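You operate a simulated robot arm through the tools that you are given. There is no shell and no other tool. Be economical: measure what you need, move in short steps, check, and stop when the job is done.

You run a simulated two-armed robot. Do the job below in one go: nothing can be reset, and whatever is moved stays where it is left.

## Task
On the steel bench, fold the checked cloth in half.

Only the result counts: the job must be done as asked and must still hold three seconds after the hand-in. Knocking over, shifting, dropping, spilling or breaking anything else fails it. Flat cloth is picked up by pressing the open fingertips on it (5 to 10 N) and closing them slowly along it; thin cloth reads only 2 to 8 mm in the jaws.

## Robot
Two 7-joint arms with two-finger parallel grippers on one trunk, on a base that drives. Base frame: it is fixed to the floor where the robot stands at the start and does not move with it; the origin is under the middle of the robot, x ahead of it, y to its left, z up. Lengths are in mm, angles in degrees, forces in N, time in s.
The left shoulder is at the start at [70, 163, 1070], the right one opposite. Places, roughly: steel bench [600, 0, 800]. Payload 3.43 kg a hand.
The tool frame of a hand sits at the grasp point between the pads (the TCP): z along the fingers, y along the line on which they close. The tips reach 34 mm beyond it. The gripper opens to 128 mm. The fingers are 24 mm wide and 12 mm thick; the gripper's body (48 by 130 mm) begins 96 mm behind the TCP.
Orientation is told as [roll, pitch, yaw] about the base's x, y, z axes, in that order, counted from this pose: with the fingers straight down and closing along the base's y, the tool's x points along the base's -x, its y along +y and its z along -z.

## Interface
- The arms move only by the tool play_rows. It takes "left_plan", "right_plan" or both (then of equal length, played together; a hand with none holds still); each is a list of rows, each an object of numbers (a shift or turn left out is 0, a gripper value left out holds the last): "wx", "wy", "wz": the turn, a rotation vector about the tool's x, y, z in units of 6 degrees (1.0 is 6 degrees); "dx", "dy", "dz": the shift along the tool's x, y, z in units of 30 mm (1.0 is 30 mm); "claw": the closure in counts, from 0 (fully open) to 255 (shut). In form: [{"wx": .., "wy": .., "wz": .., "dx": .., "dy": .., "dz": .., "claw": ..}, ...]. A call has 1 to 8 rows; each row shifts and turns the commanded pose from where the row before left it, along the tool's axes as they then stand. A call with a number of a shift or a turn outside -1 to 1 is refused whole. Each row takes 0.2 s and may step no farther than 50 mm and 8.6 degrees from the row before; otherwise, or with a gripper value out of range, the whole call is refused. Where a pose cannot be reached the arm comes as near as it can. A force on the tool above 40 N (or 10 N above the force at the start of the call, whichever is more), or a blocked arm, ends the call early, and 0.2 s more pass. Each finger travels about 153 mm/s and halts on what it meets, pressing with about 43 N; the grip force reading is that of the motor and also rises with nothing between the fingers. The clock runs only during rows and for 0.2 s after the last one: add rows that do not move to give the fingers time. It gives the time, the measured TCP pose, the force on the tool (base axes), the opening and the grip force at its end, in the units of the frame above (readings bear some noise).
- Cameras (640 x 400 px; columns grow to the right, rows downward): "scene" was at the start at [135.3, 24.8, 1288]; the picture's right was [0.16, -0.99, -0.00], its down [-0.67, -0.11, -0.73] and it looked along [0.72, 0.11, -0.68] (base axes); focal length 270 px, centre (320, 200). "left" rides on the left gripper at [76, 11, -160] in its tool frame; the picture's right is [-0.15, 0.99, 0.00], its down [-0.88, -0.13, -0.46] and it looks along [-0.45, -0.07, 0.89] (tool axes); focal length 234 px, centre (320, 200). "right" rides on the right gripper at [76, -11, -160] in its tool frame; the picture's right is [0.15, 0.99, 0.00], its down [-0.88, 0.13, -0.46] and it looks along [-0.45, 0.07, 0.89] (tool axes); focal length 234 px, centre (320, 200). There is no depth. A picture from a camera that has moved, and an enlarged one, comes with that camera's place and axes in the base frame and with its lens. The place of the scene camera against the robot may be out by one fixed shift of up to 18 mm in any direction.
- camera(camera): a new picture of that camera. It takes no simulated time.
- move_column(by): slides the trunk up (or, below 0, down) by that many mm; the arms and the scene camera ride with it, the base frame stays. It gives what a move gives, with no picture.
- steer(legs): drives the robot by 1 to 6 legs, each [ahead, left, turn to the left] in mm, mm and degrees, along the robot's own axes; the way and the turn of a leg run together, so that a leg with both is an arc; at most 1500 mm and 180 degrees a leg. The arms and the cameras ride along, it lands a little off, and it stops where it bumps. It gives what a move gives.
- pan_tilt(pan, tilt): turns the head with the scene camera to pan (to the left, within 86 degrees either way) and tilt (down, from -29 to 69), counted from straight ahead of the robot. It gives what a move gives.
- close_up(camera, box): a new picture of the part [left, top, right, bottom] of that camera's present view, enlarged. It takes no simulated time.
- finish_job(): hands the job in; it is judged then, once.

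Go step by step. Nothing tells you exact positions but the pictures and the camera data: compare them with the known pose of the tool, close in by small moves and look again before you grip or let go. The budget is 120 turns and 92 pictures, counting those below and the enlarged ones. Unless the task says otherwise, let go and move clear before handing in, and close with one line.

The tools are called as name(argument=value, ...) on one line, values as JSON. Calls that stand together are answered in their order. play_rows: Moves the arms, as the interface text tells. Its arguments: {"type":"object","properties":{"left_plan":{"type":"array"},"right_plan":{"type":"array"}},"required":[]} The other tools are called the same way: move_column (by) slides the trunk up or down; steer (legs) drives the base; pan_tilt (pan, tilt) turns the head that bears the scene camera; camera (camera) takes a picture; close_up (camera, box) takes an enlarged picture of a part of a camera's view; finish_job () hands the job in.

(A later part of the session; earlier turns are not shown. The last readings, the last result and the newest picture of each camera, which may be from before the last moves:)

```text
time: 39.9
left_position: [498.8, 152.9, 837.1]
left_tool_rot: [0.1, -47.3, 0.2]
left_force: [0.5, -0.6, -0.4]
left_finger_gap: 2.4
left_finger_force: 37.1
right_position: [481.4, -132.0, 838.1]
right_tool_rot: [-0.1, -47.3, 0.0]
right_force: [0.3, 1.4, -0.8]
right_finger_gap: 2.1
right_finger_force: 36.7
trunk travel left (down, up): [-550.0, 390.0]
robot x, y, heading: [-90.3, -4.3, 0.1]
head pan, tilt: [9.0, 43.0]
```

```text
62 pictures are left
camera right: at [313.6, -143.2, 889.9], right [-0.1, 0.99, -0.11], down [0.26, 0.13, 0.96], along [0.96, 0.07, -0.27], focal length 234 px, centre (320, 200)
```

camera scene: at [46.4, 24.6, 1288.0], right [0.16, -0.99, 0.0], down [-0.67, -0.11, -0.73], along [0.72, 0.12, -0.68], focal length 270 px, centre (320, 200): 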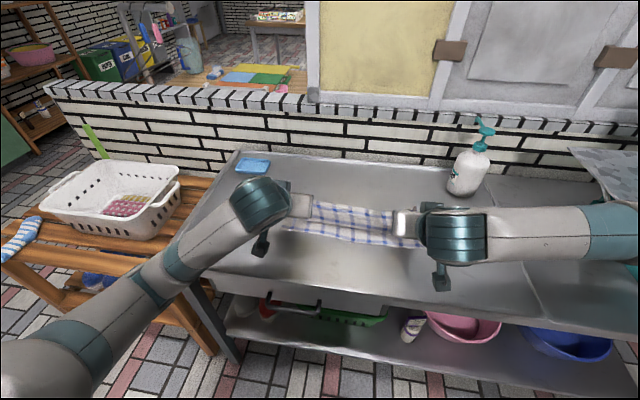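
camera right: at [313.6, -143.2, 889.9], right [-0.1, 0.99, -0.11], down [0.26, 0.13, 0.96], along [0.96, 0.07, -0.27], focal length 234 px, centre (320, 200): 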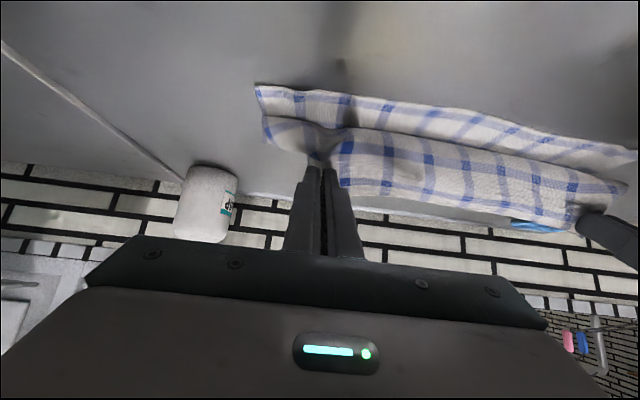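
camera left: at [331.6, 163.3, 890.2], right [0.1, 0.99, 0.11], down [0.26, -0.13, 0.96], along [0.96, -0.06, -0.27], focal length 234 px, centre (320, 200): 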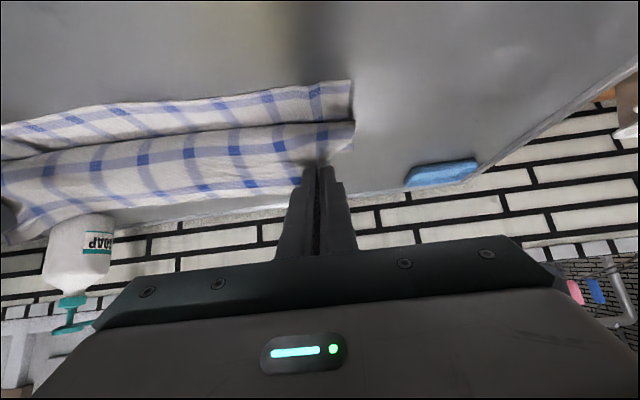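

The fold forms well and the held edge runs parallel to the near edge. From both wrist views the near edge is now around x≈484 (left) and 478 (right), so I'll adjust for that while lowering.

play_rows(left_plan=[{"dx": 0.87, "dy": -0.1, "dz": 0.128, "wy": -0.717}, {"dx": 0.837, "dy": -0.1, "dz": 0.235, "wy": -0.717}, {}, {}], right_plan=[{"dx": 0.703, "dy": -0.12, "dz": 0.31, "wy": -0.717}, {"dx": 0.737, "dy": -0.12, "dz": 0.373, "wy": -0.717}, {}, {}])

camera(camera="left")

camera(camera="right")

close_up(camera="scene", box=[240, 150, 480, 300])

```text
time: 40.9
left_position: [475.5, 146.9, 792.2]
left_tool_rot: [-0.1, -55.9, 0.3]
left_force: [-0.5, -0.2, -0.4]
left_finger_gap: 2.0
left_finger_force: 36.4
right_position: [467.8, -137.3, 791.4]
right_tool_rot: [-0.1, -55.8, 0.3]
right_force: [0.3, 1.3, 0.8]
right_finger_gap: 1.9
right_finger_force: 36.6
trunk travel left (down, up): [-550.0, 390.0]
robot x, y, heading: [-86.5, -0.2, 0.4]
head pan, tilt: [9.0, 43.0]
```

```text
61 pictures are left
camera left: at [300.9, 157.6, 819.8], right [0.08, 0.99, 0.12], down [0.12, -0.13, 0.98], along [0.99, -0.06, -0.13], focal length 234 px, centre (320, 200)
```

left: 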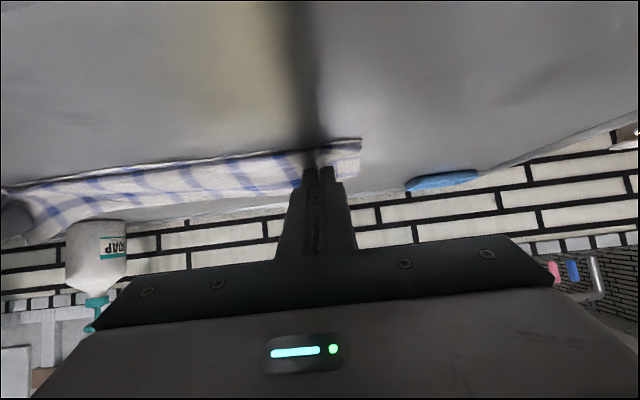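

```text
60 pictures are left
camera right: at [294.3, -148.6, 817.4], right [-0.08, 0.99, -0.12], down [0.12, 0.13, 0.98], along [0.99, 0.07, -0.13], focal length 234 px, centre (320, 200)
```

right: 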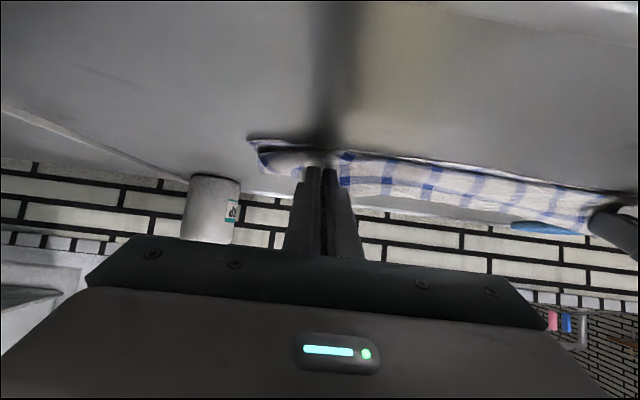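

```text
2.67 times, centred on (360, 225) of scene
camera zoom: at [46.2, 26.3, 1288.0], right [0.16, -0.99, 0.0], down [-0.67, -0.11, -0.73], along [0.72, 0.11, -0.68], focal length 720 px, centre (213, 133)
```

zoom: 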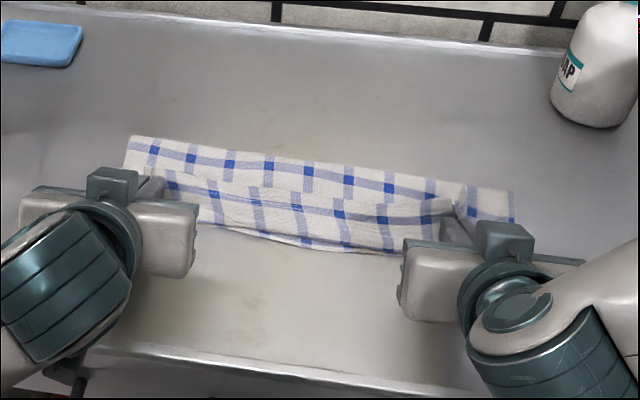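

The held edge sits right over the near edge and just above the bench. I'll lower the last few mm, then open slowly.

play_rows(left_plan=[{"dx": 0.1, "dz": 0.06}, {"dx": 0.1, "dz": 0.06}, {}, {}], right_plan=[{"dx": 0.1, "dz": 0.06}, {"dx": 0.1, "dz": 0.06}, {}, {}])

play_rows(left_plan=[{"claw": 240}, {"claw": 225}, {"claw": 210}, {"claw": 195}, {"claw": 185}, {}, {}], right_plan=[{"claw": 240}, {"claw": 225}, {"claw": 210}, {"claw": 195}, {"claw": 185}, {}, {}])

close_up(camera="scene", box=[240, 150, 480, 300])

camera(camera="left")

camera(camera="right")

```text
time: 41.9
left_position: [474.3, 145.3, 784.7]
left_tool_rot: [-0.1, -55.9, 0.1]
left_force: [0.1, -1.2, 0.1]
left_finger_gap: 2.4
left_finger_force: 37.2
right_position: [467.5, -138.3, 784.2]
right_tool_rot: [0.1, -55.9, 0.1]
right_force: [-0.8, 0.4, 2.3]
right_finger_gap: 1.8
right_finger_force: 36.9
trunk travel left (down, up): [-550.0, 390.0]
robot x, y, heading: [-86.8, 1.6, 0.2]
head pan, tilt: [9.0, 43.0]
```

```text
time: 43.5
left_position: [475.9, 146.3, 786.1]
left_tool_rot: [0.0, -55.9, 0.0]
left_force: [0.6, 0.5, 0.3]
left_finger_gap: 35.2
left_finger_force: 0.0
right_position: [467.5, -138.6, 784.2]
right_tool_rot: [-0.1, -55.9, 0.1]
right_force: [0.4, -0.7, -0.6]
right_finger_gap: 35.4
right_finger_force: 0.1
trunk travel left (down, up): [-550.0, 390.0]
robot x, y, heading: [-89.1, 2.9, -0.3]
head pan, tilt: [9.0, 43.0]
```

```text
2.67 times, centred on (360, 225) of scene
camera zoom: at [46.2, 24.9, 1288.0], right [0.16, -0.99, 0.0], down [-0.67, -0.11, -0.73], along [0.72, 0.12, -0.68], focal length 720 px, centre (213, 133)
```

zoom: 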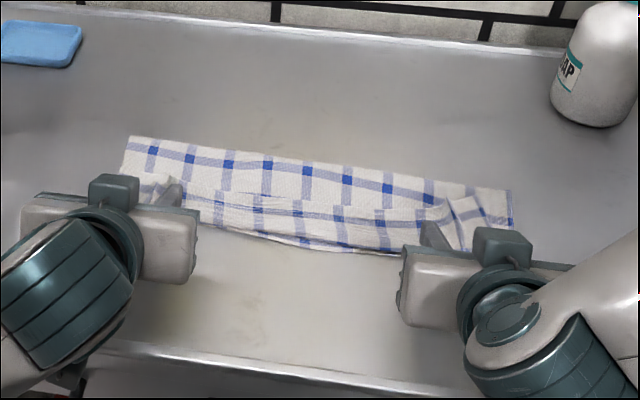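

```text
57 pictures are left
camera left: at [301.1, 156.3, 812.6], right [0.08, 0.99, 0.12], down [0.12, -0.13, 0.98], along [0.99, -0.06, -0.13], focal length 234 px, centre (320, 200)
```

left: 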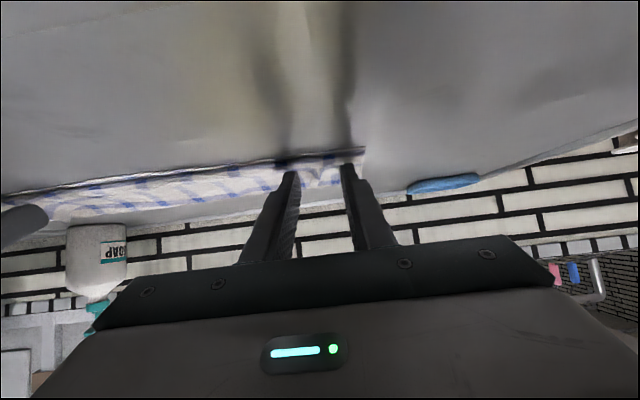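

```text
56 pictures are left
camera right: at [294.0, -150.1, 810.2], right [-0.08, 0.99, -0.12], down [0.12, 0.13, 0.98], along [0.99, 0.07, -0.13], focal length 234 px, centre (320, 200)
```

right: 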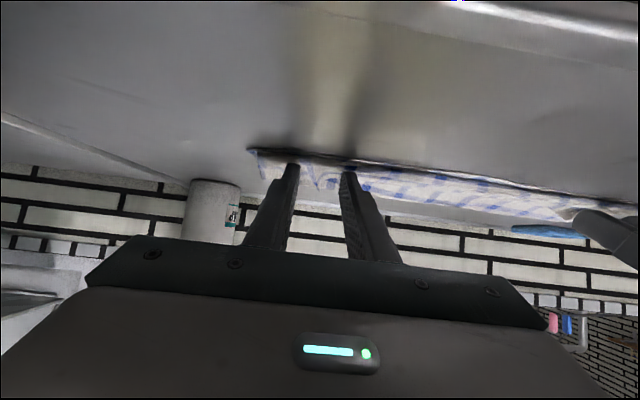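

Released. I'll withdraw a little along the fingers and then go straight up.

play_rows(left_plan=[{"dz": -0.3}, {"dz": -0.4}, {"dx": -0.5, "dz": -0.45}, {"dx": -0.69, "dz": -0.47}, {"dx": -0.69, "dz": -0.47, "wy": 1}, {"dx": -0.6, "dz": -0.5, "wy": 1}, {"dx": -0.4, "dz": -0.6, "wy": 1}, {}], right_plan=[{"dz": -0.3}, {"dz": -0.4}, {"dx": -0.5, "dz": -0.45}, {"dx": -0.69, "dz": -0.47}, {"dx": -0.69, "dz": -0.47, "wy": 1}, {"dx": -0.6, "dz": -0.5, "wy": 1}, {"dx": -0.4, "dz": -0.6, "wy": 1}, {}])

close_up(camera="scene", box=[240, 150, 480, 300])

camera(camera="left")

camera(camera="right")

```text
time: 45.1
left_position: [498.2, 224.4, 820.0]
left_tool_rot: [13.0, -38.5, -3.2]
left_force: [0.3, -0.9, 0.2]
left_finger_gap: 35.3
left_finger_force: 0.0
left hand out of reach, approached as far as the arm can: row 4, 5, 6, 7
right_position: [453.9, -136.4, 906.0]
right_tool_rot: [0.0, -38.7, 0.2]
right_force: [0.2, -0.2, -1.3]
right_finger_gap: 35.4
right_finger_force: 0.1
right hand out of reach, approached as far as the arm can: row 4
trunk travel left (down, up): [-550.0, 390.0]
robot x, y, heading: [-89.9, -0.1, 0.1]
head pan, tilt: [9.0, 43.0]
stopped in row 8 (left hand): the arm was blocked; the commanded pose is now the measured one
```

```text
2.67 times, centred on (360, 225) of scene
camera zoom: at [46.1, 25.6, 1288.0], right [0.16, -0.99, 0.0], down [-0.67, -0.11, -0.73], along [0.72, 0.12, -0.68], focal length 720 px, centre (213, 133)
```

zoom: 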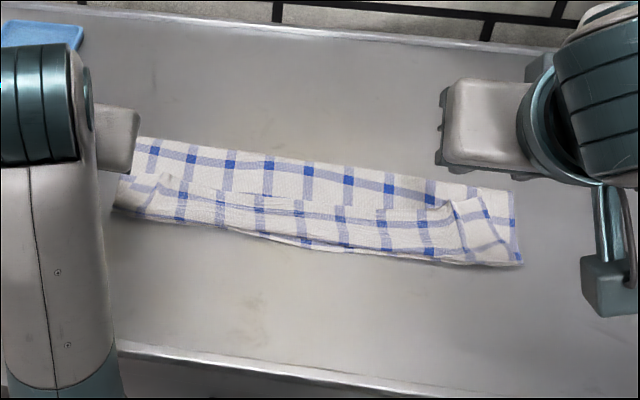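

```text
54 pictures are left
camera left: at [341.0, 206.9, 897.4], right [0.03, 0.96, 0.27], down [0.42, -0.25, 0.87], along [0.91, 0.08, -0.41], focal length 234 px, centre (320, 200)
```

left: 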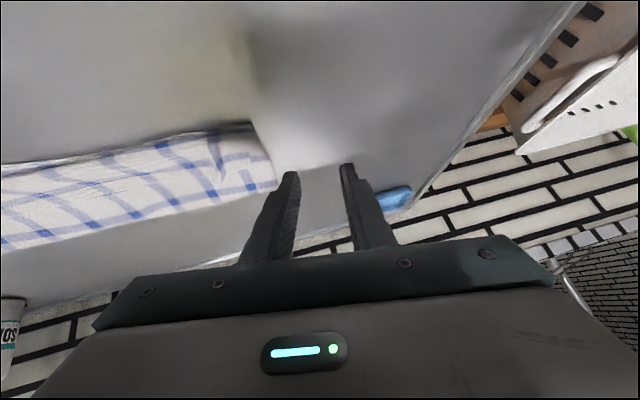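

```text
53 pictures are left
camera right: at [295.1, -147.7, 983.0], right [-0.12, 0.99, -0.09], down [0.4, 0.13, 0.91], along [0.91, 0.07, -0.41], focal length 234 px, centre (320, 200)
```

right: 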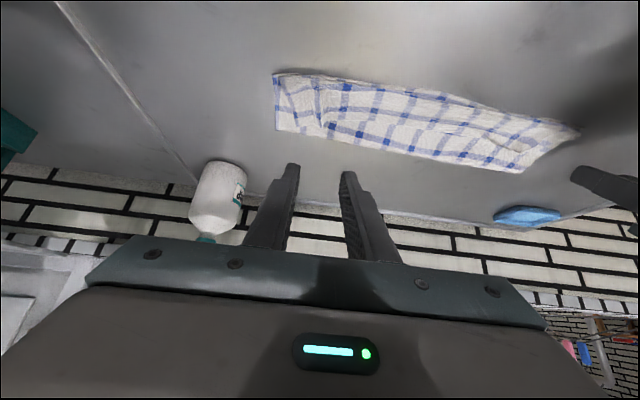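

The fold looks good. The left arm strayed at its reach limit and got blocked to the left of the cloth, so I'll bring it up and slightly forward in small steps.

play_rows(left_plan=[{"dx": -0.5, "dz": -0.25}, {"dx": -0.5, "dz": -0.25}, {"dx": -0.6, "dz": -0.3}, {}])

camera(camera="scene")

```text
time: 46.1
left_position: [521.1, 258.1, 868.8]
left_tool_rot: [18.7, -38.3, -3.8]
left_force: [-0.4, -0.7, -0.5]
left_finger_gap: 35.3
left_finger_force: 0.0
right_position: [452.1, -135.8, 905.6]
right_tool_rot: [0.0, -38.7, 0.1]
right_force: [-0.6, 0.0, -0.2]
right_finger_gap: 35.2
right_finger_force: 0.1
trunk travel left (down, up): [-550.0, 390.0]
robot x, y, heading: [-89.3, 2.8, 0.1]
head pan, tilt: [9.0, 43.0]
```

```text
52 pictures are left
camera scene: at [46.0, 25.3, 1288.0], right [0.16, -0.99, 0.0], down [-0.67, -0.11, -0.73], along [0.72, 0.12, -0.68], focal length 270 px, centre (320, 200)
```

scene: 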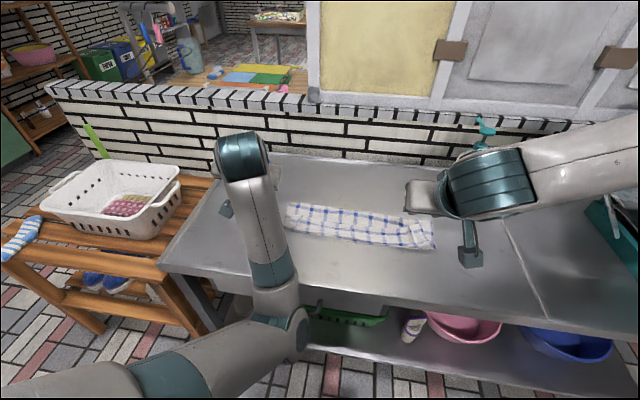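

The left elbow has dropped in front of the bench but nothing is displaced. I'll keep raising the left hand gradually.

play_rows(left_plan=[{"dx": -0.6, "dz": -0.5}, {"dx": -0.6, "dz": -0.5}, {"dx": -0.6, "dz": -0.5}, {"dx": -0.6, "dz": -0.5}, {}])

camera(camera="scene")

```text
time: 47.3
left_position: [570.4, 245.1, 928.9]
left_tool_rot: [17.2, -38.5, -3.1]
left_force: [-0.3, 0.4, -0.2]
left_finger_gap: 35.3
left_finger_force: 0.1
left hand out of reach, approached as far as the arm can: row 1, 2, 3, 4
right_position: [452.3, -136.9, 906.0]
right_tool_rot: [-0.1, -38.7, 0.1]
right_force: [0.1, 0.0, -0.2]
right_finger_gap: 35.1
right_finger_force: 0.0
trunk travel left (down, up): [-550.0, 390.0]
robot x, y, heading: [-89.8, 1.6, 0.0]
head pan, tilt: [9.0, 43.0]
```

```text
51 pictures are left
camera scene: at [45.5, 25.3, 1288.1], right [0.16, -0.99, 0.0], down [-0.67, -0.11, -0.73], along [0.72, 0.12, -0.68], focal length 270 px, centre (320, 200)
```

scene: 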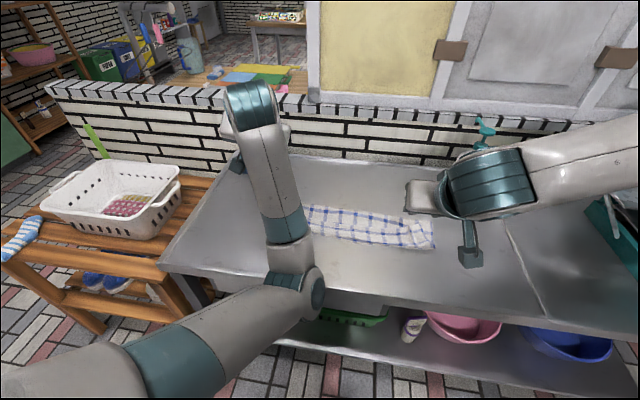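

The hands are clear of the cloth, so raising the trunk will lift everything, including the low left elbow, off the bench.

move_column(by=150)

camera(camera="scene")

camera(camera="right")

camera(camera="left")

```text
time: 49.1
left_position: [571.3, 246.2, 1080.9]
left_tool_rot: [16.7, -38.7, -2.5]
left_force: [0.6, -0.1, -0.4]
left_finger_gap: 35.1
left_finger_force: 0.0
right_position: [453.0, -137.0, 1056.0]
right_tool_rot: [0.0, -38.7, 0.1]
right_force: [0.0, 0.2, -0.3]
right_finger_gap: 34.9
right_finger_force: 0.0
trunk travel left (down, up): [-700.0, 240.0]
robot x, y, heading: [-88.3, -1.7, -0.0]
head pan, tilt: [9.0, 43.0]
```

```text
50 pictures are left
camera scene: at [46.5, 25.1, 1437.9], right [0.16, -0.99, 0.0], down [-0.67, -0.11, -0.73], along [0.72, 0.12, -0.68], focal length 270 px, centre (320, 200)
```

scene: 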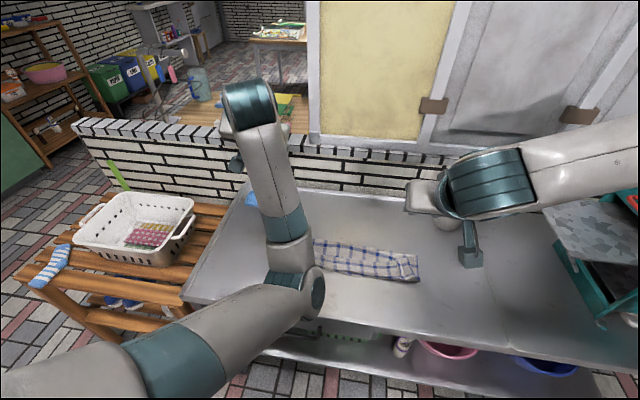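

```text
49 pictures are left
camera right: at [295.3, -148.3, 1133.0], right [-0.12, 0.99, -0.09], down [0.4, 0.13, 0.91], along [0.91, 0.07, -0.41], focal length 234 px, centre (320, 200)
```

right: 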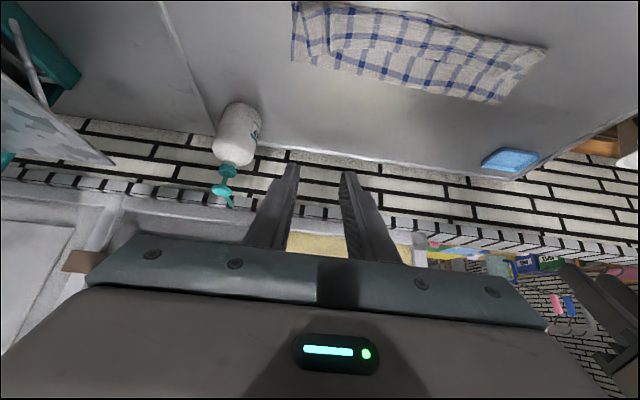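

```text
48 pictures are left
camera left: at [414.2, 217.6, 1155.9], right [-0.02, 0.95, 0.31], down [0.43, -0.28, 0.86], along [0.9, 0.15, -0.4], focal length 234 px, centre (320, 200)
```

left: 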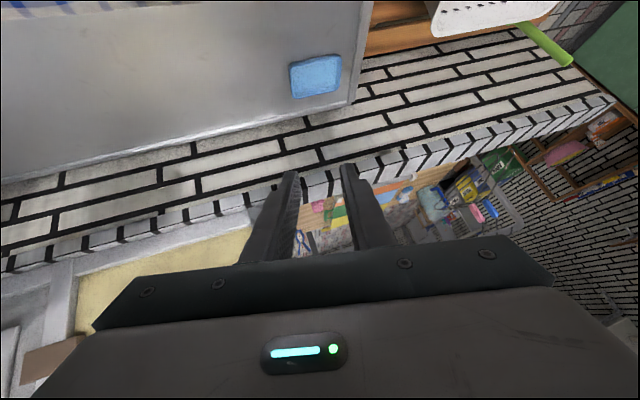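

Everything is clear of the bench. A close look at the fold will tell me whether the layers line up.

close_up(camera="right", box=[270, 0, 570, 130])

close_up(camera="scene", box=[280, 210, 460, 310])

```text
2.13 times, centred on (420, 65) of right
camera zoom: at [295.3, -148.3, 1133.0], right [-0.12, 0.99, -0.09], down [0.4, 0.13, 0.91], along [0.91, 0.07, -0.41], focal length 500 px, centre (107, 488)
```

zoom: 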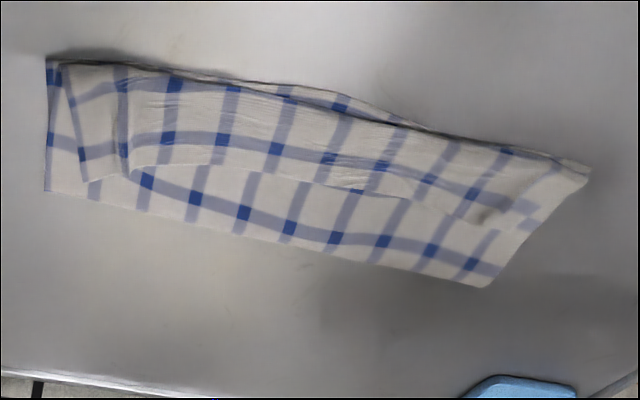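

```text
3.56 times, centred on (370, 260) of scene
camera zoom: at [46.5, 25.1, 1437.9], right [0.16, -0.99, 0.0], down [-0.67, -0.11, -0.73], along [0.72, 0.12, -0.68], focal length 960 px, centre (142, -13)
```

zoom: 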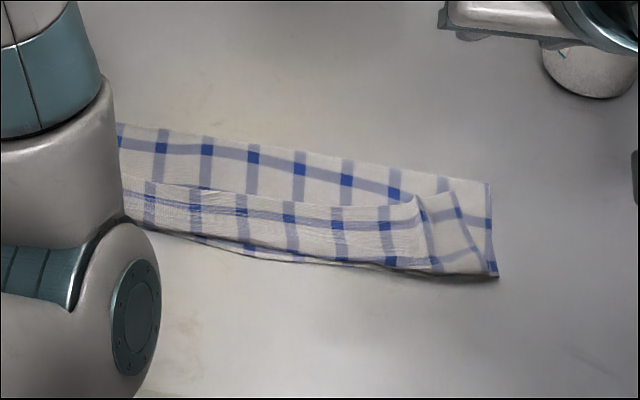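

The close-up shows the fold is not right. The fold line sits at x≈580 (about 100 mm deep instead of 130), and the hem strip I had gripped has flopped back on top at x≈535. I'll unfold by re-gripping the hem and redo it with a cleaner finish, but first I'll straighten both hands and get the left arm back into a normal posture.

play_rows(left_plan=[{"wy": 1, "wx": 0.45}, {"wy": 1, "wx": 0.45}, {"wy": 1, "wx": 0.45}, {"wy": 1, "wx": 0.45}, {"wy": 1, "wx": 0.45}, {"wy": 1, "wx": 0.45}, {"wy": 0.4}, {}], right_plan=[{"wy": 1, "dx": -0.3}, {"wy": 1, "dx": -0.3}, {"wy": 1, "dx": -0.3}, {"wy": 1, "dx": -0.3}, {"wy": 1, "dx": -0.3}, {"wy": 1, "dx": -0.3}, {"wy": 0.4}, {}])

camera(camera="scene")

```text
time: 50.9
left_position: [654.7, 239.1, 1027.1]
left_tool_rot: [-4.7, -0.4, -0.6]
left_force: [0.0, -0.4, -0.1]
left_finger_gap: 34.9
left_finger_force: 0.0
left hand out of reach, approached as far as the arm can: row 1, 2, 3, 4, 5
right_position: [500.2, -136.6, 1077.8]
right_tool_rot: [0.0, -0.2, 0.1]
right_force: [-0.2, 0.0, 0.1]
right_finger_gap: 35.3
right_finger_force: 0.1
trunk travel left (down, up): [-700.0, 240.0]
robot x, y, heading: [-89.7, -0.0, 0.3]
head pan, tilt: [9.0, 43.0]
```

```text
45 pictures are left
camera scene: at [46.0, 25.0, 1438.0], right [0.16, -0.99, 0.0], down [-0.67, -0.11, -0.73], along [0.72, 0.12, -0.68], focal length 270 px, centre (320, 200)
```

scene: 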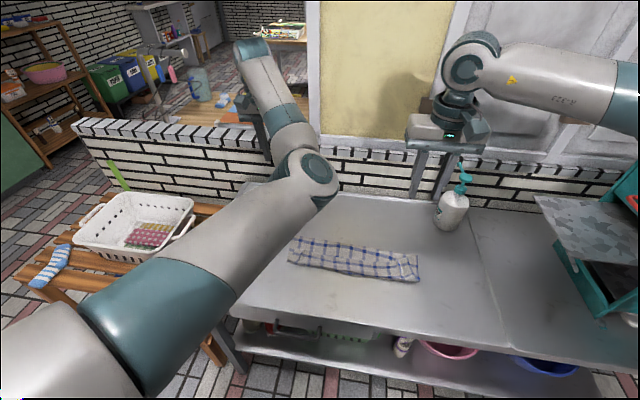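

The left elbow is still swung inward. I'll stretch the left arm forward and up, well clear of everything, to let the elbow fall back outward.

play_rows(left_plan=[{"dx": -0.9, "dy": 0.6, "dz": -1}, {"dx": -0.9, "dy": 0.6, "dz": -1}, {"dx": -0.9, "dy": 0.6, "dz": -1}, {"dx": -0.9, "dy": 0.6, "dz": -1}, {"dx": -0.9, "dy": 0.6, "dz": -1}, {"dx": -0.9, "dy": 0.6, "dz": -1}, {}, {}])

camera(camera="scene")

```text
time: 52.7
left_position: [727.9, 305.9, 1149.9]
left_tool_rot: [-4.8, -0.6, -0.8]
left_force: [-0.5, -0.1, -0.9]
left_finger_gap: 35.3
left_finger_force: 0.1
left hand out of reach, approached as far as the arm can: row 4, 5, 6
right_position: [501.5, -135.7, 1078.4]
right_tool_rot: [0.0, -0.2, 0.1]
right_force: [0.5, 0.0, -0.2]
right_finger_gap: 35.3
right_finger_force: 0.1
trunk travel left (down, up): [-700.0, 240.0]
robot x, y, heading: [-87.6, 1.2, 0.3]
head pan, tilt: [9.0, 43.0]
```

```text
44 pictures are left
camera scene: at [46.4, 25.1, 1438.0], right [0.16, -0.99, 0.0], down [-0.67, -0.11, -0.73], along [0.72, 0.12, -0.68], focal length 270 px, centre (320, 200)
```

scene: 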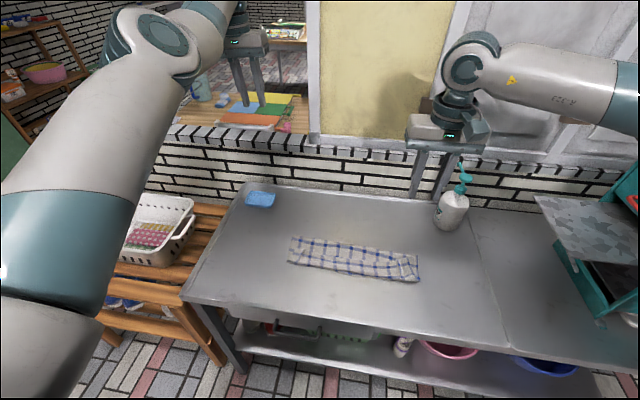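

The elbow swung up. Now I'll bring the left hand back over the hem.

play_rows(left_plan=[{"dx": 0.81, "dy": -0.67, "dz": 0.29, "wx": -0.2}, {"dx": 0.81, "dy": -0.67, "dz": 0.29, "wx": -0.2}, {"dx": 0.81, "dy": -0.67, "dz": 0.29, "wx": -0.2}, {"dx": 0.81, "dy": -0.67, "dz": 0.29, "wx": -0.2}, {"dx": 0.81, "dy": -0.67, "dz": 0.29}, {"dx": 0.81, "dy": -0.67, "dz": 0.29}, {"dx": 0.81, "dy": -0.67, "dz": 0.29}, {"dx": 0.6, "dy": -0.6, "dz": 0.29}])

camera(camera="scene")

```text
time: 54.5
left_position: [728.2, 142.3, 1122.3]
left_tool_rot: [0.1, -0.2, -0.7]
left_force: [0.0, 0.1, -0.3]
left_finger_gap: 35.5
left_finger_force: 0.1
left hand out of reach, approached as far as the arm can: row 1, 2, 3, 4, 5, 6, 7, 8
right_position: [500.7, -135.7, 1076.4]
right_tool_rot: [0.1, -0.1, 0.1]
right_force: [-0.5, 0.6, 0.8]
right_finger_gap: 35.3
right_finger_force: 0.1
trunk travel left (down, up): [-700.0, 240.0]
robot x, y, heading: [-87.9, -1.8, -0.1]
head pan, tilt: [9.0, 43.0]
```

```text
43 pictures are left
camera scene: at [46.4, 24.5, 1438.0], right [0.16, -0.99, 0.0], down [-0.67, -0.11, -0.73], along [0.72, 0.12, -0.68], focal length 270 px, centre (320, 200)
```

scene: 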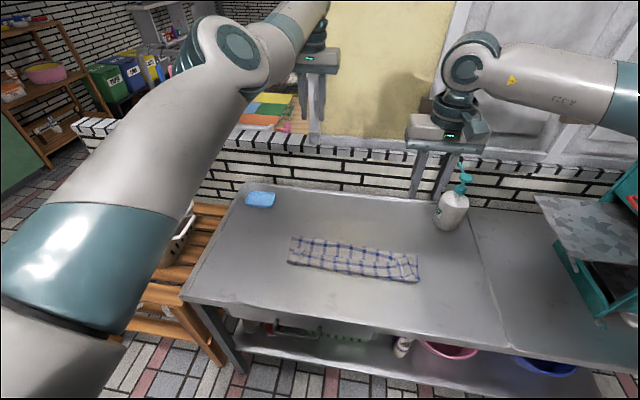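

play_rows(left_plan=[{"dy": 0.7, "dz": 0.5}, {"dy": 0.7, "dz": 0.5}, {"dy": 0.7, "dz": 0.5}, {"dy": 0.5, "dz": 0.5}, {"dz": 0.5}, {}, {}])

camera(camera="scene")

```text
time: 56.1
left_position: [745.9, 220.0, 1048.1]
left_tool_rot: [0.1, -0.3, -0.7]
left_force: [0.0, 0.2, 0.8]
left_finger_gap: 35.4
left_finger_force: 0.1
left hand out of reach, approached as far as the arm can: row 1, 2, 3, 5
right_position: [501.9, -137.0, 1076.4]
right_tool_rot: [-0.1, -0.3, 0.1]
right_force: [0.1, 0.2, -0.4]
right_finger_gap: 35.1
right_finger_force: 0.1
trunk travel left (down, up): [-700.0, 240.0]
robot x, y, heading: [-88.4, -0.6, -0.0]
head pan, tilt: [9.0, 43.0]
```

```text
42 pictures are left
camera scene: at [46.5, 25.2, 1438.0], right [0.16, -0.99, 0.0], down [-0.67, -0.11, -0.73], along [0.72, 0.12, -0.68], focal length 270 px, centre (320, 200)
```

scene: 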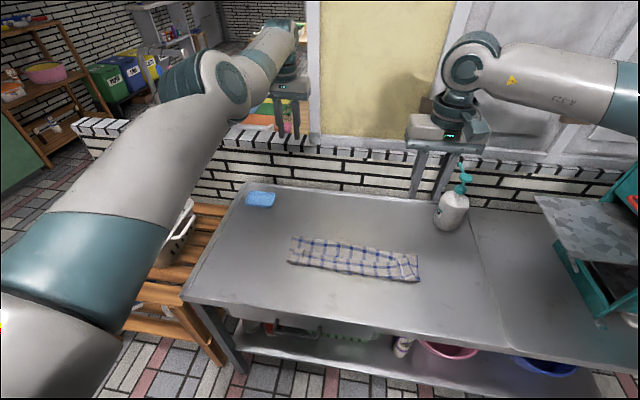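

The posture now looks like the starting one. I'll pull back gradually.

play_rows(left_plan=[{"dx": 0.7, "dz": 0.1}, {"dx": 0.7, "dz": 0.1}, {"dx": 0.7, "dz": 0.1}, {"dx": 0.7, "dz": 0.1}, {"dx": 0.7}, {"dx": 0.7}, {}])

camera(camera="scene")

```text
time: 57.7
left_position: [745.0, 219.9, 1050.7]
left_tool_rot: [0.2, -0.3, -0.8]
left_force: [-0.9, -0.1, -0.4]
left_finger_gap: 35.4
left_finger_force: 0.0
left hand out of reach, approached as far as the arm can: row 1, 2, 3, 4, 5, 6
right_position: [501.0, -136.2, 1078.0]
right_tool_rot: [0.1, -0.3, 0.1]
right_force: [0.2, 0.5, 0.9]
right_finger_gap: 35.5
right_finger_force: 0.1
trunk travel left (down, up): [-700.0, 240.0]
robot x, y, heading: [-88.5, 0.8, -0.1]
head pan, tilt: [9.0, 43.0]
```

```text
41 pictures are left
camera scene: at [46.4, 25.2, 1438.0], right [0.16, -0.99, 0.0], down [-0.67, -0.11, -0.73], along [0.72, 0.12, -0.68], focal length 270 px, centre (320, 200)
```

scene: 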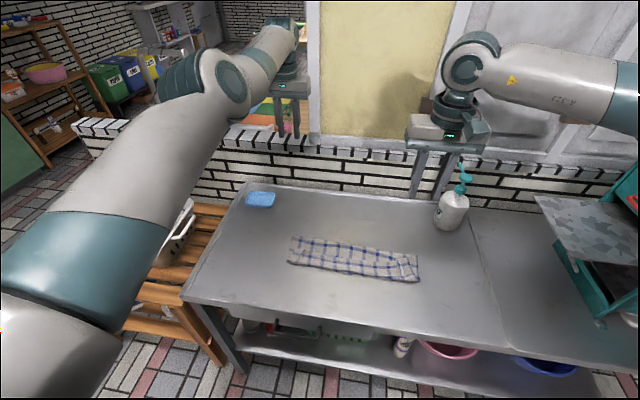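

Left is stuck at a joint limit in this branch. I'll try it with tilt and lower height, which gave the arm freedom before.

play_rows(left_plan=[{"wy": -1, "dz": 0.5}, {"wy": -1, "dz": 0.5}, {"wy": -1, "dz": 0.5}, {"wy": -1, "dz": 0.5}, {"wy": -1}, {"wy": -1}, {}, {}])

camera(camera="scene")

```text
time: 59.5
left_position: [886.1, 216.3, 993.5]
left_tool_rot: [0.1, -36.3, -0.8]
left_force: [0.5, -0.2, 0.6]
left_finger_gap: 35.1
left_finger_force: 0.1
left hand out of reach, approached as far as the arm can: row 1, 2, 3, 4, 5, 6
right_position: [501.1, -135.6, 1077.3]
right_tool_rot: [0.1, -0.2, 0.1]
right_force: [0.6, 0.1, 1.3]
right_finger_gap: 35.2
right_finger_force: 0.0
trunk travel left (down, up): [-700.0, 240.0]
robot x, y, heading: [-90.2, 2.7, -0.2]
head pan, tilt: [9.0, 43.0]
```

```text
40 pictures are left
camera scene: at [46.3, 25.2, 1438.0], right [0.16, -0.99, 0.0], down [-0.67, -0.11, -0.73], along [0.72, 0.12, -0.68], focal length 270 px, centre (320, 200)
```

scene: 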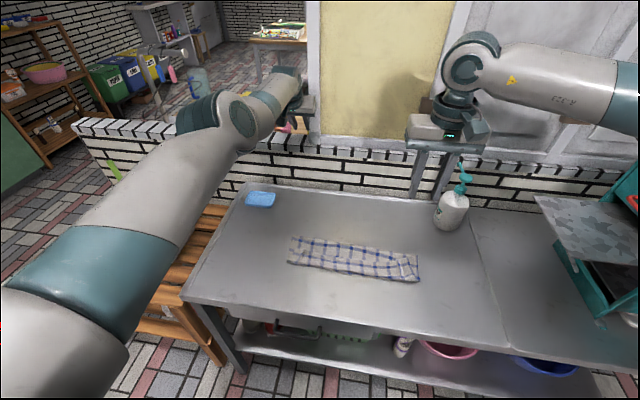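

The left arm looks almost straight (singular). I'll target it well out to the left so the shoulder swings and the elbow can flex.

play_rows(left_plan=[{"wy": 1, "dy": 1}, {"wy": 1, "dy": 1}, {"wy": 1, "dy": 1}, {"wy": 1, "dy": 1}, {"wy": 1, "dy": 1}, {"wy": 1, "dy": 1}, {"dy": 1}, {}])

camera(camera="scene")

```text
time: 61.3
left_position: [733.2, 397.7, 979.7]
left_tool_rot: [0.1, -0.5, -0.7]
left_force: [-0.3, -0.8, -0.3]
left_finger_gap: 35.0
left_finger_force: 0.1
left hand out of reach, approached as far as the arm can: row 1, 2, 3, 4, 5, 6, 7
right_position: [501.5, -135.4, 1076.4]
right_tool_rot: [0.1, -0.1, 0.0]
right_force: [0.5, -0.2, -0.2]
right_finger_gap: 34.9
right_finger_force: 0.1
trunk travel left (down, up): [-700.0, 240.0]
robot x, y, heading: [-88.6, 3.4, -0.1]
head pan, tilt: [9.0, 43.0]
```

```text
39 pictures are left
camera scene: at [46.2, 24.4, 1438.0], right [0.16, -0.99, 0.0], down [-0.67, -0.11, -0.73], along [0.72, 0.12, -0.68], focal length 270 px, centre (320, 200)
```

scene: 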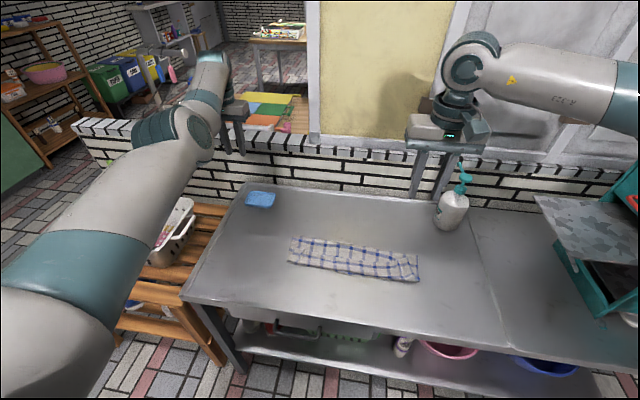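

Orientation seems to be what blocks it, perhaps a twist joint at its limit. I'll probe with a yaw of the left hand.

play_rows(left_plan=[{"wz": 1}, {"wz": 1}, {"wz": 1}, {"wz": 1}, {"wz": 1}, {"wz": 1}, {"wz": 1}, {"wz": 1}])

```text
time: 63.1
left_position: [733.6, 398.6, 978.4]
left_tool_rot: [0.4, -0.2, -48.9]
left_force: [0.3, 0.6, 0.9]
left_finger_gap: 35.2
left_finger_force: 0.2
right_position: [501.8, -136.4, 1076.4]
right_tool_rot: [0.0, -0.1, 0.2]
right_force: [0.4, 0.7, 0.9]
right_finger_gap: 35.4
right_finger_force: 0.0
trunk travel left (down, up): [-700.0, 240.0]
robot x, y, heading: [-91.2, -0.7, 0.1]
head pan, tilt: [9.0, 43.0]
```

play_rows(left_plan=[{"dx": 0.66, "dy": 0.75}, {"dx": 0.66, "dy": 0.75}, {"dx": 0.66, "dy": 0.75}, {}])

camera(camera="scene")

```text
time: 64.1
left_position: [714.8, 476.1, 979.1]
left_tool_rot: [0.3, -0.2, -48.7]
left_force: [-1.0, 0.7, 0.7]
left_finger_gap: 35.1
left_finger_force: 0.0
left hand out of reach, approached as far as the arm can: row 1, 2, 3
right_position: [501.5, -136.1, 1078.5]
right_tool_rot: [0.1, -0.2, 0.0]
right_force: [1.3, -0.1, 0.3]
right_finger_gap: 35.3
right_finger_force: 0.0
trunk travel left (down, up): [-700.0, 240.0]
robot x, y, heading: [-92.6, 1.8, 0.1]
head pan, tilt: [9.0, 43.0]
```

```text
38 pictures are left
camera scene: at [46.3, 24.3, 1438.0], right [0.16, -0.99, 0.0], down [-0.67, -0.11, -0.73], along [0.72, 0.12, -0.68], focal length 270 px, centre (320, 200)
```

scene: 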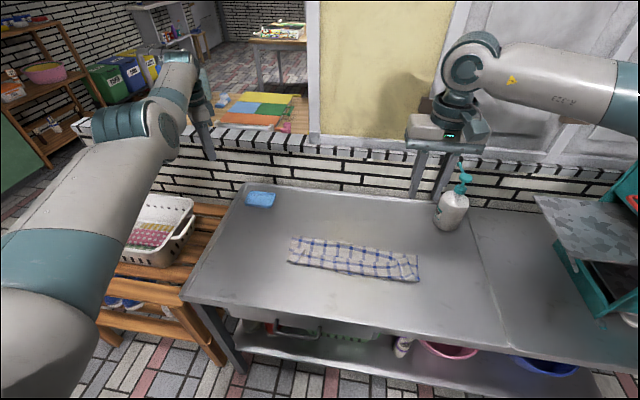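

play_rows(left_plan=[{"dx": 0.66, "dy": -0.75}, {"dx": 0.66, "dy": -0.75}, {"dx": 0.66, "dy": -0.75}, {"dx": 0.66, "dy": -0.75}, {"dx": 0.66, "dy": -0.75}, {}])

camera(camera="scene")

```text
time: 65.5
left_position: [562.0, 477.6, 976.2]
left_tool_rot: [0.3, -0.1, -48.7]
left_force: [0.1, 0.9, -0.7]
left_finger_gap: 35.2
left_finger_force: 0.0
left hand out of reach, approached as far as the arm can: row 2
right_position: [501.8, -134.0, 1078.9]
right_tool_rot: [0.0, -0.2, 0.1]
right_force: [-0.7, 0.5, -1.2]
right_finger_gap: 35.2
right_finger_force: 0.1
trunk travel left (down, up): [-700.0, 240.0]
robot x, y, heading: [-89.2, 1.7, 0.2]
head pan, tilt: [9.0, 43.0]
```

```text
37 pictures are left
camera scene: at [46.9, 26.7, 1437.9], right [0.16, -0.99, 0.0], down [-0.67, -0.11, -0.73], along [0.72, 0.12, -0.68], focal length 270 px, centre (320, 200)
```

scene: 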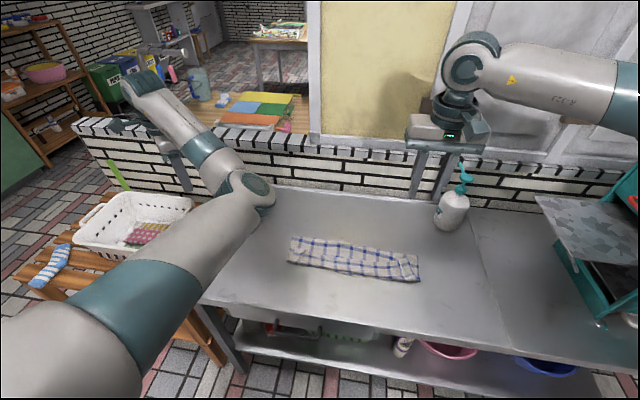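

It bends again, but with the elbow inward because of the negative yaw. I'll straighten out forward, yaw the other way, then pull in so that it bends outward.

play_rows(left_plan=[{"dx": -0.98, "dy": 0.1}, {"dx": -0.98, "dy": 0.1}, {"dx": -0.98, "dy": 0.1}, {"dx": -0.98, "dy": 0.1}, {"dx": -0.98, "dy": 0.1}, {"dx": -0.98, "dy": 0.1}, {"dx": -0.98, "dy": 0.1}, {"dx": -0.66, "dy": 0.75}])

play_rows(left_plan=[{"wz": -1, "dx": -0.6, "dy": 0.6}, {"wz": -1, "dx": -0.6, "dy": 0.6}, {"wz": -1}, {"wz": -1}, {"wz": -1}, {"wz": -1}, {"wz": -1}, {"wz": -1}])

play_rows(left_plan=[{"wz": -1}, {"wz": -1}, {"wz": -1}, {"wz": -1}, {"wz": -1}, {"wz": -1}, {"wz": -1}, {"wz": -1}])

camera(camera="scene")

```text
time: 67.3
left_position: [742.5, 336.9, 974.5]
left_tool_rot: [0.2, -0.5, -48.6]
left_force: [-0.7, -1.5, -3.8]
left_finger_gap: 35.4
left_finger_force: 0.0
right_position: [499.6, -134.6, 1079.4]
right_tool_rot: [-0.1, -0.4, 0.2]
right_force: [-0.8, -0.6, 0.1]
right_finger_gap: 35.4
right_finger_force: 0.0
trunk travel left (down, up): [-700.0, 240.0]
robot x, y, heading: [-89.1, 2.5, 0.1]
head pan, tilt: [9.0, 43.0]
```

```text
time: 69.1
left_position: [741.3, 321.2, 974.7]
left_tool_rot: [0.2, -0.4, -0.6]
left_force: [-0.5, -0.2, 0.6]
left_finger_gap: 35.2
left_finger_force: 0.1
left hand out of reach, approached as far as the arm can: row 1, 2
right_position: [501.0, -137.1, 1078.0]
right_tool_rot: [0.0, -0.2, 0.2]
right_force: [-1.3, -0.4, 0.0]
right_finger_gap: 35.3
right_finger_force: 0.1
trunk travel left (down, up): [-700.0, 240.0]
robot x, y, heading: [-87.4, 1.2, 0.3]
head pan, tilt: [9.0, 43.0]
```

```text
time: 70.9
left_position: [740.5, 320.7, 975.3]
left_tool_rot: [-0.3, -0.3, 47.4]
left_force: [0.4, 0.7, 0.5]
left_finger_gap: 35.3
left_finger_force: 0.1
right_position: [501.3, -136.7, 1076.7]
right_tool_rot: [-0.1, -0.1, 0.1]
right_force: [-0.5, -0.2, 0.3]
right_finger_gap: 35.2
right_finger_force: 0.0
trunk travel left (down, up): [-700.0, 240.0]
robot x, y, heading: [-90.7, -2.6, 0.2]
head pan, tilt: [9.0, 43.0]
```

```text
36 pictures are left
camera scene: at [46.4, 25.2, 1438.0], right [0.16, -0.99, 0.0], down [-0.67, -0.11, -0.73], along [0.72, 0.12, -0.68], focal length 270 px, centre (320, 200)
```

scene: 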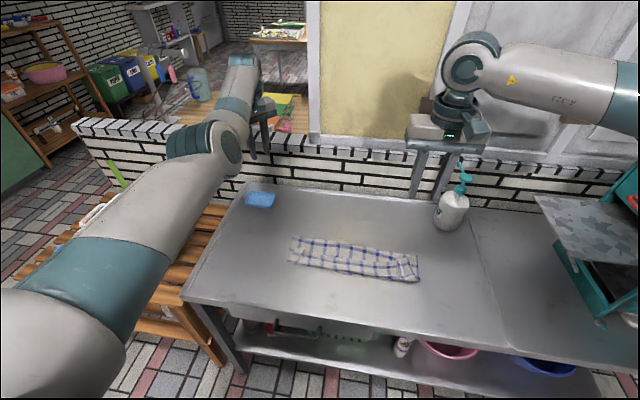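

play_rows(left_plan=[{"dx": 0.9, "dy": 0.3}, {"dx": 0.9, "dy": 0.3}, {"dx": 0.9, "dy": 0.3}, {"dx": 0.9, "dy": 0.3}, {"dx": 0.68, "dy": 0.73}, {"dx": 0.68, "dy": 0.73}, {}])

camera(camera="scene")

```text
time: 72.5
left_position: [605.0, 281.4, 963.9]
left_tool_rot: [-0.2, -0.3, 47.3]
left_force: [0.6, -0.2, 0.2]
left_finger_gap: 35.3
left_finger_force: 0.0
left hand out of reach, approached as far as the arm can: row 5, 6
right_position: [501.0, -136.5, 1077.9]
right_tool_rot: [0.1, -0.3, 0.2]
right_force: [-0.3, -0.3, -0.7]
right_finger_gap: 35.1
right_finger_force: 0.0
trunk travel left (down, up): [-700.0, 240.0]
robot x, y, heading: [-91.8, -4.2, -0.1]
head pan, tilt: [9.0, 43.0]
```

```text
35 pictures are left
camera scene: at [46.1, 24.4, 1438.0], right [0.16, -0.99, 0.0], down [-0.67, -0.11, -0.73], along [0.72, 0.12, -0.68], focal length 270 px, centre (320, 200)
```

scene: 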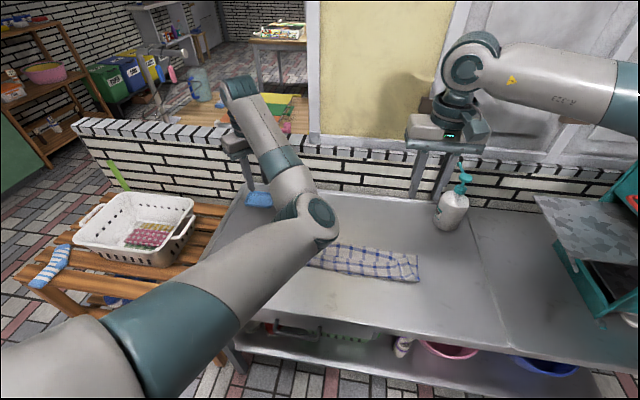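

The left elbow stays inward. With the trunk raised it rides high above the bench, so it may still be usable. I'll yaw back to 0 and test hovering above the hem.

play_rows(left_plan=[{"wz": 1}, {"wz": 1}, {"wz": 1}, {"wz": 1}, {"wz": 1}, {"wz": 1}, {"wz": 1}, {"wz": 0.9}])

play_rows(left_plan=[{"dx": 0.3, "dy": -0.8}, {"dx": 0.3, "dy": -0.8}, {"dx": 0.4, "dy": -0.8, "dz": 0.3}, {"dx": 0.4, "dy": -0.8, "dz": 0.3}, {"dx": 0.4, "dy": -0.6, "dz": 0.4}, {"dx": 0.4, "dy": -0.4, "dz": 0.4}, {}])

camera(camera="scene")

```text
time: 74.3
left_position: [605.7, 281.1, 964.0]
left_tool_rot: [0.1, -0.4, -0.3]
left_force: [-0.2, 0.1, 0.4]
left_finger_gap: 35.1
left_finger_force: 0.0
right_position: [501.8, -135.4, 1076.9]
right_tool_rot: [0.0, -0.3, 0.1]
right_force: [-0.2, -0.5, 0.1]
right_finger_gap: 35.3
right_finger_force: 0.1
trunk travel left (down, up): [-700.0, 240.0]
robot x, y, heading: [-92.2, -0.4, -0.0]
head pan, tilt: [9.0, 43.0]
```

```text
time: 75.9
left_position: [619.9, 212.3, 899.7]
left_tool_rot: [0.5, -1.5, 1.3]
left_force: [-0.2, -0.3, -0.1]
left_finger_gap: 35.0
left_finger_force: 0.0
left hand out of reach, approached as far as the arm can: row 1, 2, 3, 4, 5, 6
right_position: [501.5, -135.9, 1077.0]
right_tool_rot: [0.1, -0.2, 0.1]
right_force: [0.7, 0.8, 1.3]
right_finger_gap: 35.2
right_finger_force: 0.0
trunk travel left (down, up): [-700.0, 240.0]
robot x, y, heading: [-85.0, 1.1, 0.2]
head pan, tilt: [9.0, 43.0]
```

```text
34 pictures are left
camera scene: at [46.3, 25.1, 1438.0], right [0.16, -0.99, 0.0], down [-0.67, -0.11, -0.73], along [0.72, 0.12, -0.68], focal length 270 px, centre (320, 200)
```

scene: 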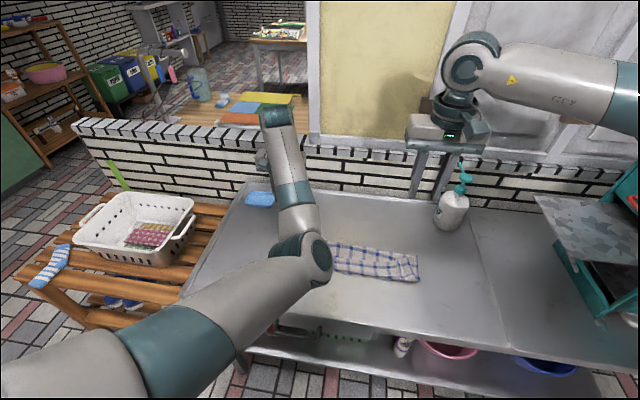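

In this posture the left hand can't come close in, but working farther out is fine. So I'll let the base and trunk do the big moves: back the base off 140 mm, then place the hands over the hem with arms extended.

steer(legs=[[-140, 0, 0]])

play_rows(left_plan=[{"dx": -0.6, "dy": -0.6}, {"dx": -0.6, "dy": -0.6}, {"dx": -0.4, "dy": -0.6}, {"dy": -0.4}, {}, {}, {}], right_plan=[{"dx": -0.9, "dz": 0.9}, {"dx": -0.9, "dz": 0.9}, {"dx": -0.9, "dz": 0.9}, {"dx": -0.9, "dz": 0.9}, {"dx": -0.9, "dz": 0.9}, {"dx": -0.9, "dz": 0.9}, {}])

camera(camera="scene")

```text
time: 77.2
left_position: [479.0, 212.8, 896.2]
left_tool_rot: [0.9, -1.1, 1.1]
left_force: [-0.7, 0.4, 0.1]
left_finger_gap: 35.0
left_finger_force: 0.1
right_position: [361.7, -137.1, 1075.8]
right_tool_rot: [0.0, -0.2, 0.2]
right_force: [0.2, -1.1, -0.4]
right_finger_gap: 35.6
right_finger_force: 0.0
trunk travel left (down, up): [-700.0, 240.0]
robot x, y, heading: [-228.6, 2.3, 0.2]
head pan, tilt: [9.0, 43.0]
```

```text
time: 78.8
left_position: [526.9, 149.1, 897.6]
left_tool_rot: [1.0, -1.3, 1.1]
left_force: [-0.1, -1.3, 0.6]
left_finger_gap: 35.3
left_finger_force: 0.1
right_position: [523.1, -138.1, 916.2]
right_tool_rot: [0.0, -0.3, 0.1]
right_force: [0.8, 0.8, 0.0]
right_finger_gap: 35.2
right_finger_force: 0.0
trunk travel left (down, up): [-700.0, 240.0]
robot x, y, heading: [-232.2, 3.1, -0.2]
head pan, tilt: [9.0, 43.0]
```

```text
33 pictures are left
camera scene: at [-94.9, 24.2, 1438.1], right [0.16, -0.99, 0.0], down [-0.67, -0.11, -0.73], along [0.72, 0.12, -0.68], focal length 270 px, centre (320, 200)
```

scene: 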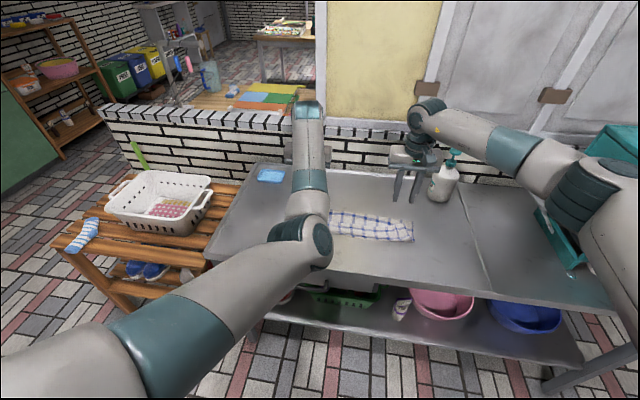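

That works. I'll look at the hem through both wrist cameras before lowering.

move_column(by=-70)

camera(camera="left")

camera(camera="right")

```text
time: 79.9
left_position: [527.3, 148.5, 826.7]
left_tool_rot: [1.1, -1.2, 1.1]
left_force: [-0.1, -0.6, 0.2]
left_finger_gap: 35.4
left_finger_force: 0.1
right_position: [522.5, -137.8, 847.0]
right_tool_rot: [0.0, -0.3, 0.1]
right_force: [0.6, 0.0, -0.8]
right_finger_gap: 35.5
right_finger_force: 0.1
trunk travel left (down, up): [-630.0, 310.0]
robot x, y, heading: [-230.0, 0.9, 0.1]
head pan, tilt: [9.0, 43.0]
```

```text
32 pictures are left
camera left: at [448.2, 154.8, 985.1], right [0.13, 0.99, 0.02], down [0.87, -0.12, 0.47], along [0.47, -0.04, -0.88], focal length 234 px, centre (320, 200)
```

left: 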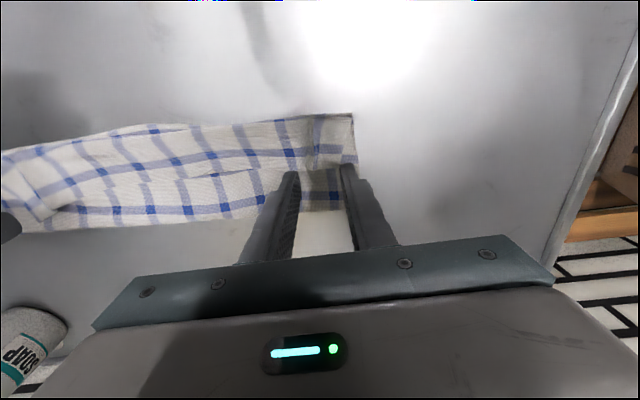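

```text
31 pictures are left
camera right: at [447.2, -149.3, 1005.4], right [-0.15, 0.99, 0.0], down [0.88, 0.13, 0.46], along [0.45, 0.07, -0.89], focal length 234 px, centre (320, 200)
```

right: 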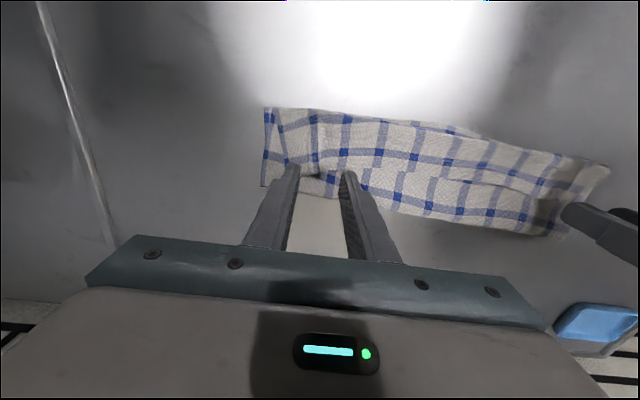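

The hem lies on top at x≈535 (left) and 546 (right), and the old pinch ridges are at y≈143 and −142. I'll go down onto those ridges without hard pressing and close.

play_rows(left_plan=[{"dx": 0.05, "dy": -0.15, "dz": 0.3}, {"dz": 0.3}, {"dz": 0.3}, {"dz": 0.1}, {"dz": 0.1}, {"dz": 0.05}, {}], right_plan=[{"dx": -0.3, "dy": -0.13, "dz": 0.5}, {"dz": 0.5}, {"dz": 0.4}, {"dz": 0.2}, {"dz": 0.15}, {"dz": 0.05}, {}])

```text
time: 81.5
left_position: [525.8, 142.7, 790.9]
left_tool_rot: [0.8, -1.3, 1.1]
left_force: [0.1, 0.5, -0.2]
left_finger_gap: 35.3
left_finger_force: 0.0
right_position: [532.5, -141.0, 792.2]
right_tool_rot: [0.0, -0.1, 0.2]
right_force: [0.3, 0.4, -0.1]
right_finger_gap: 35.1
right_finger_force: 0.0
trunk travel left (down, up): [-630.0, 310.0]
robot x, y, heading: [-228.2, 2.6, 0.1]
head pan, tilt: [9.0, 43.0]
```

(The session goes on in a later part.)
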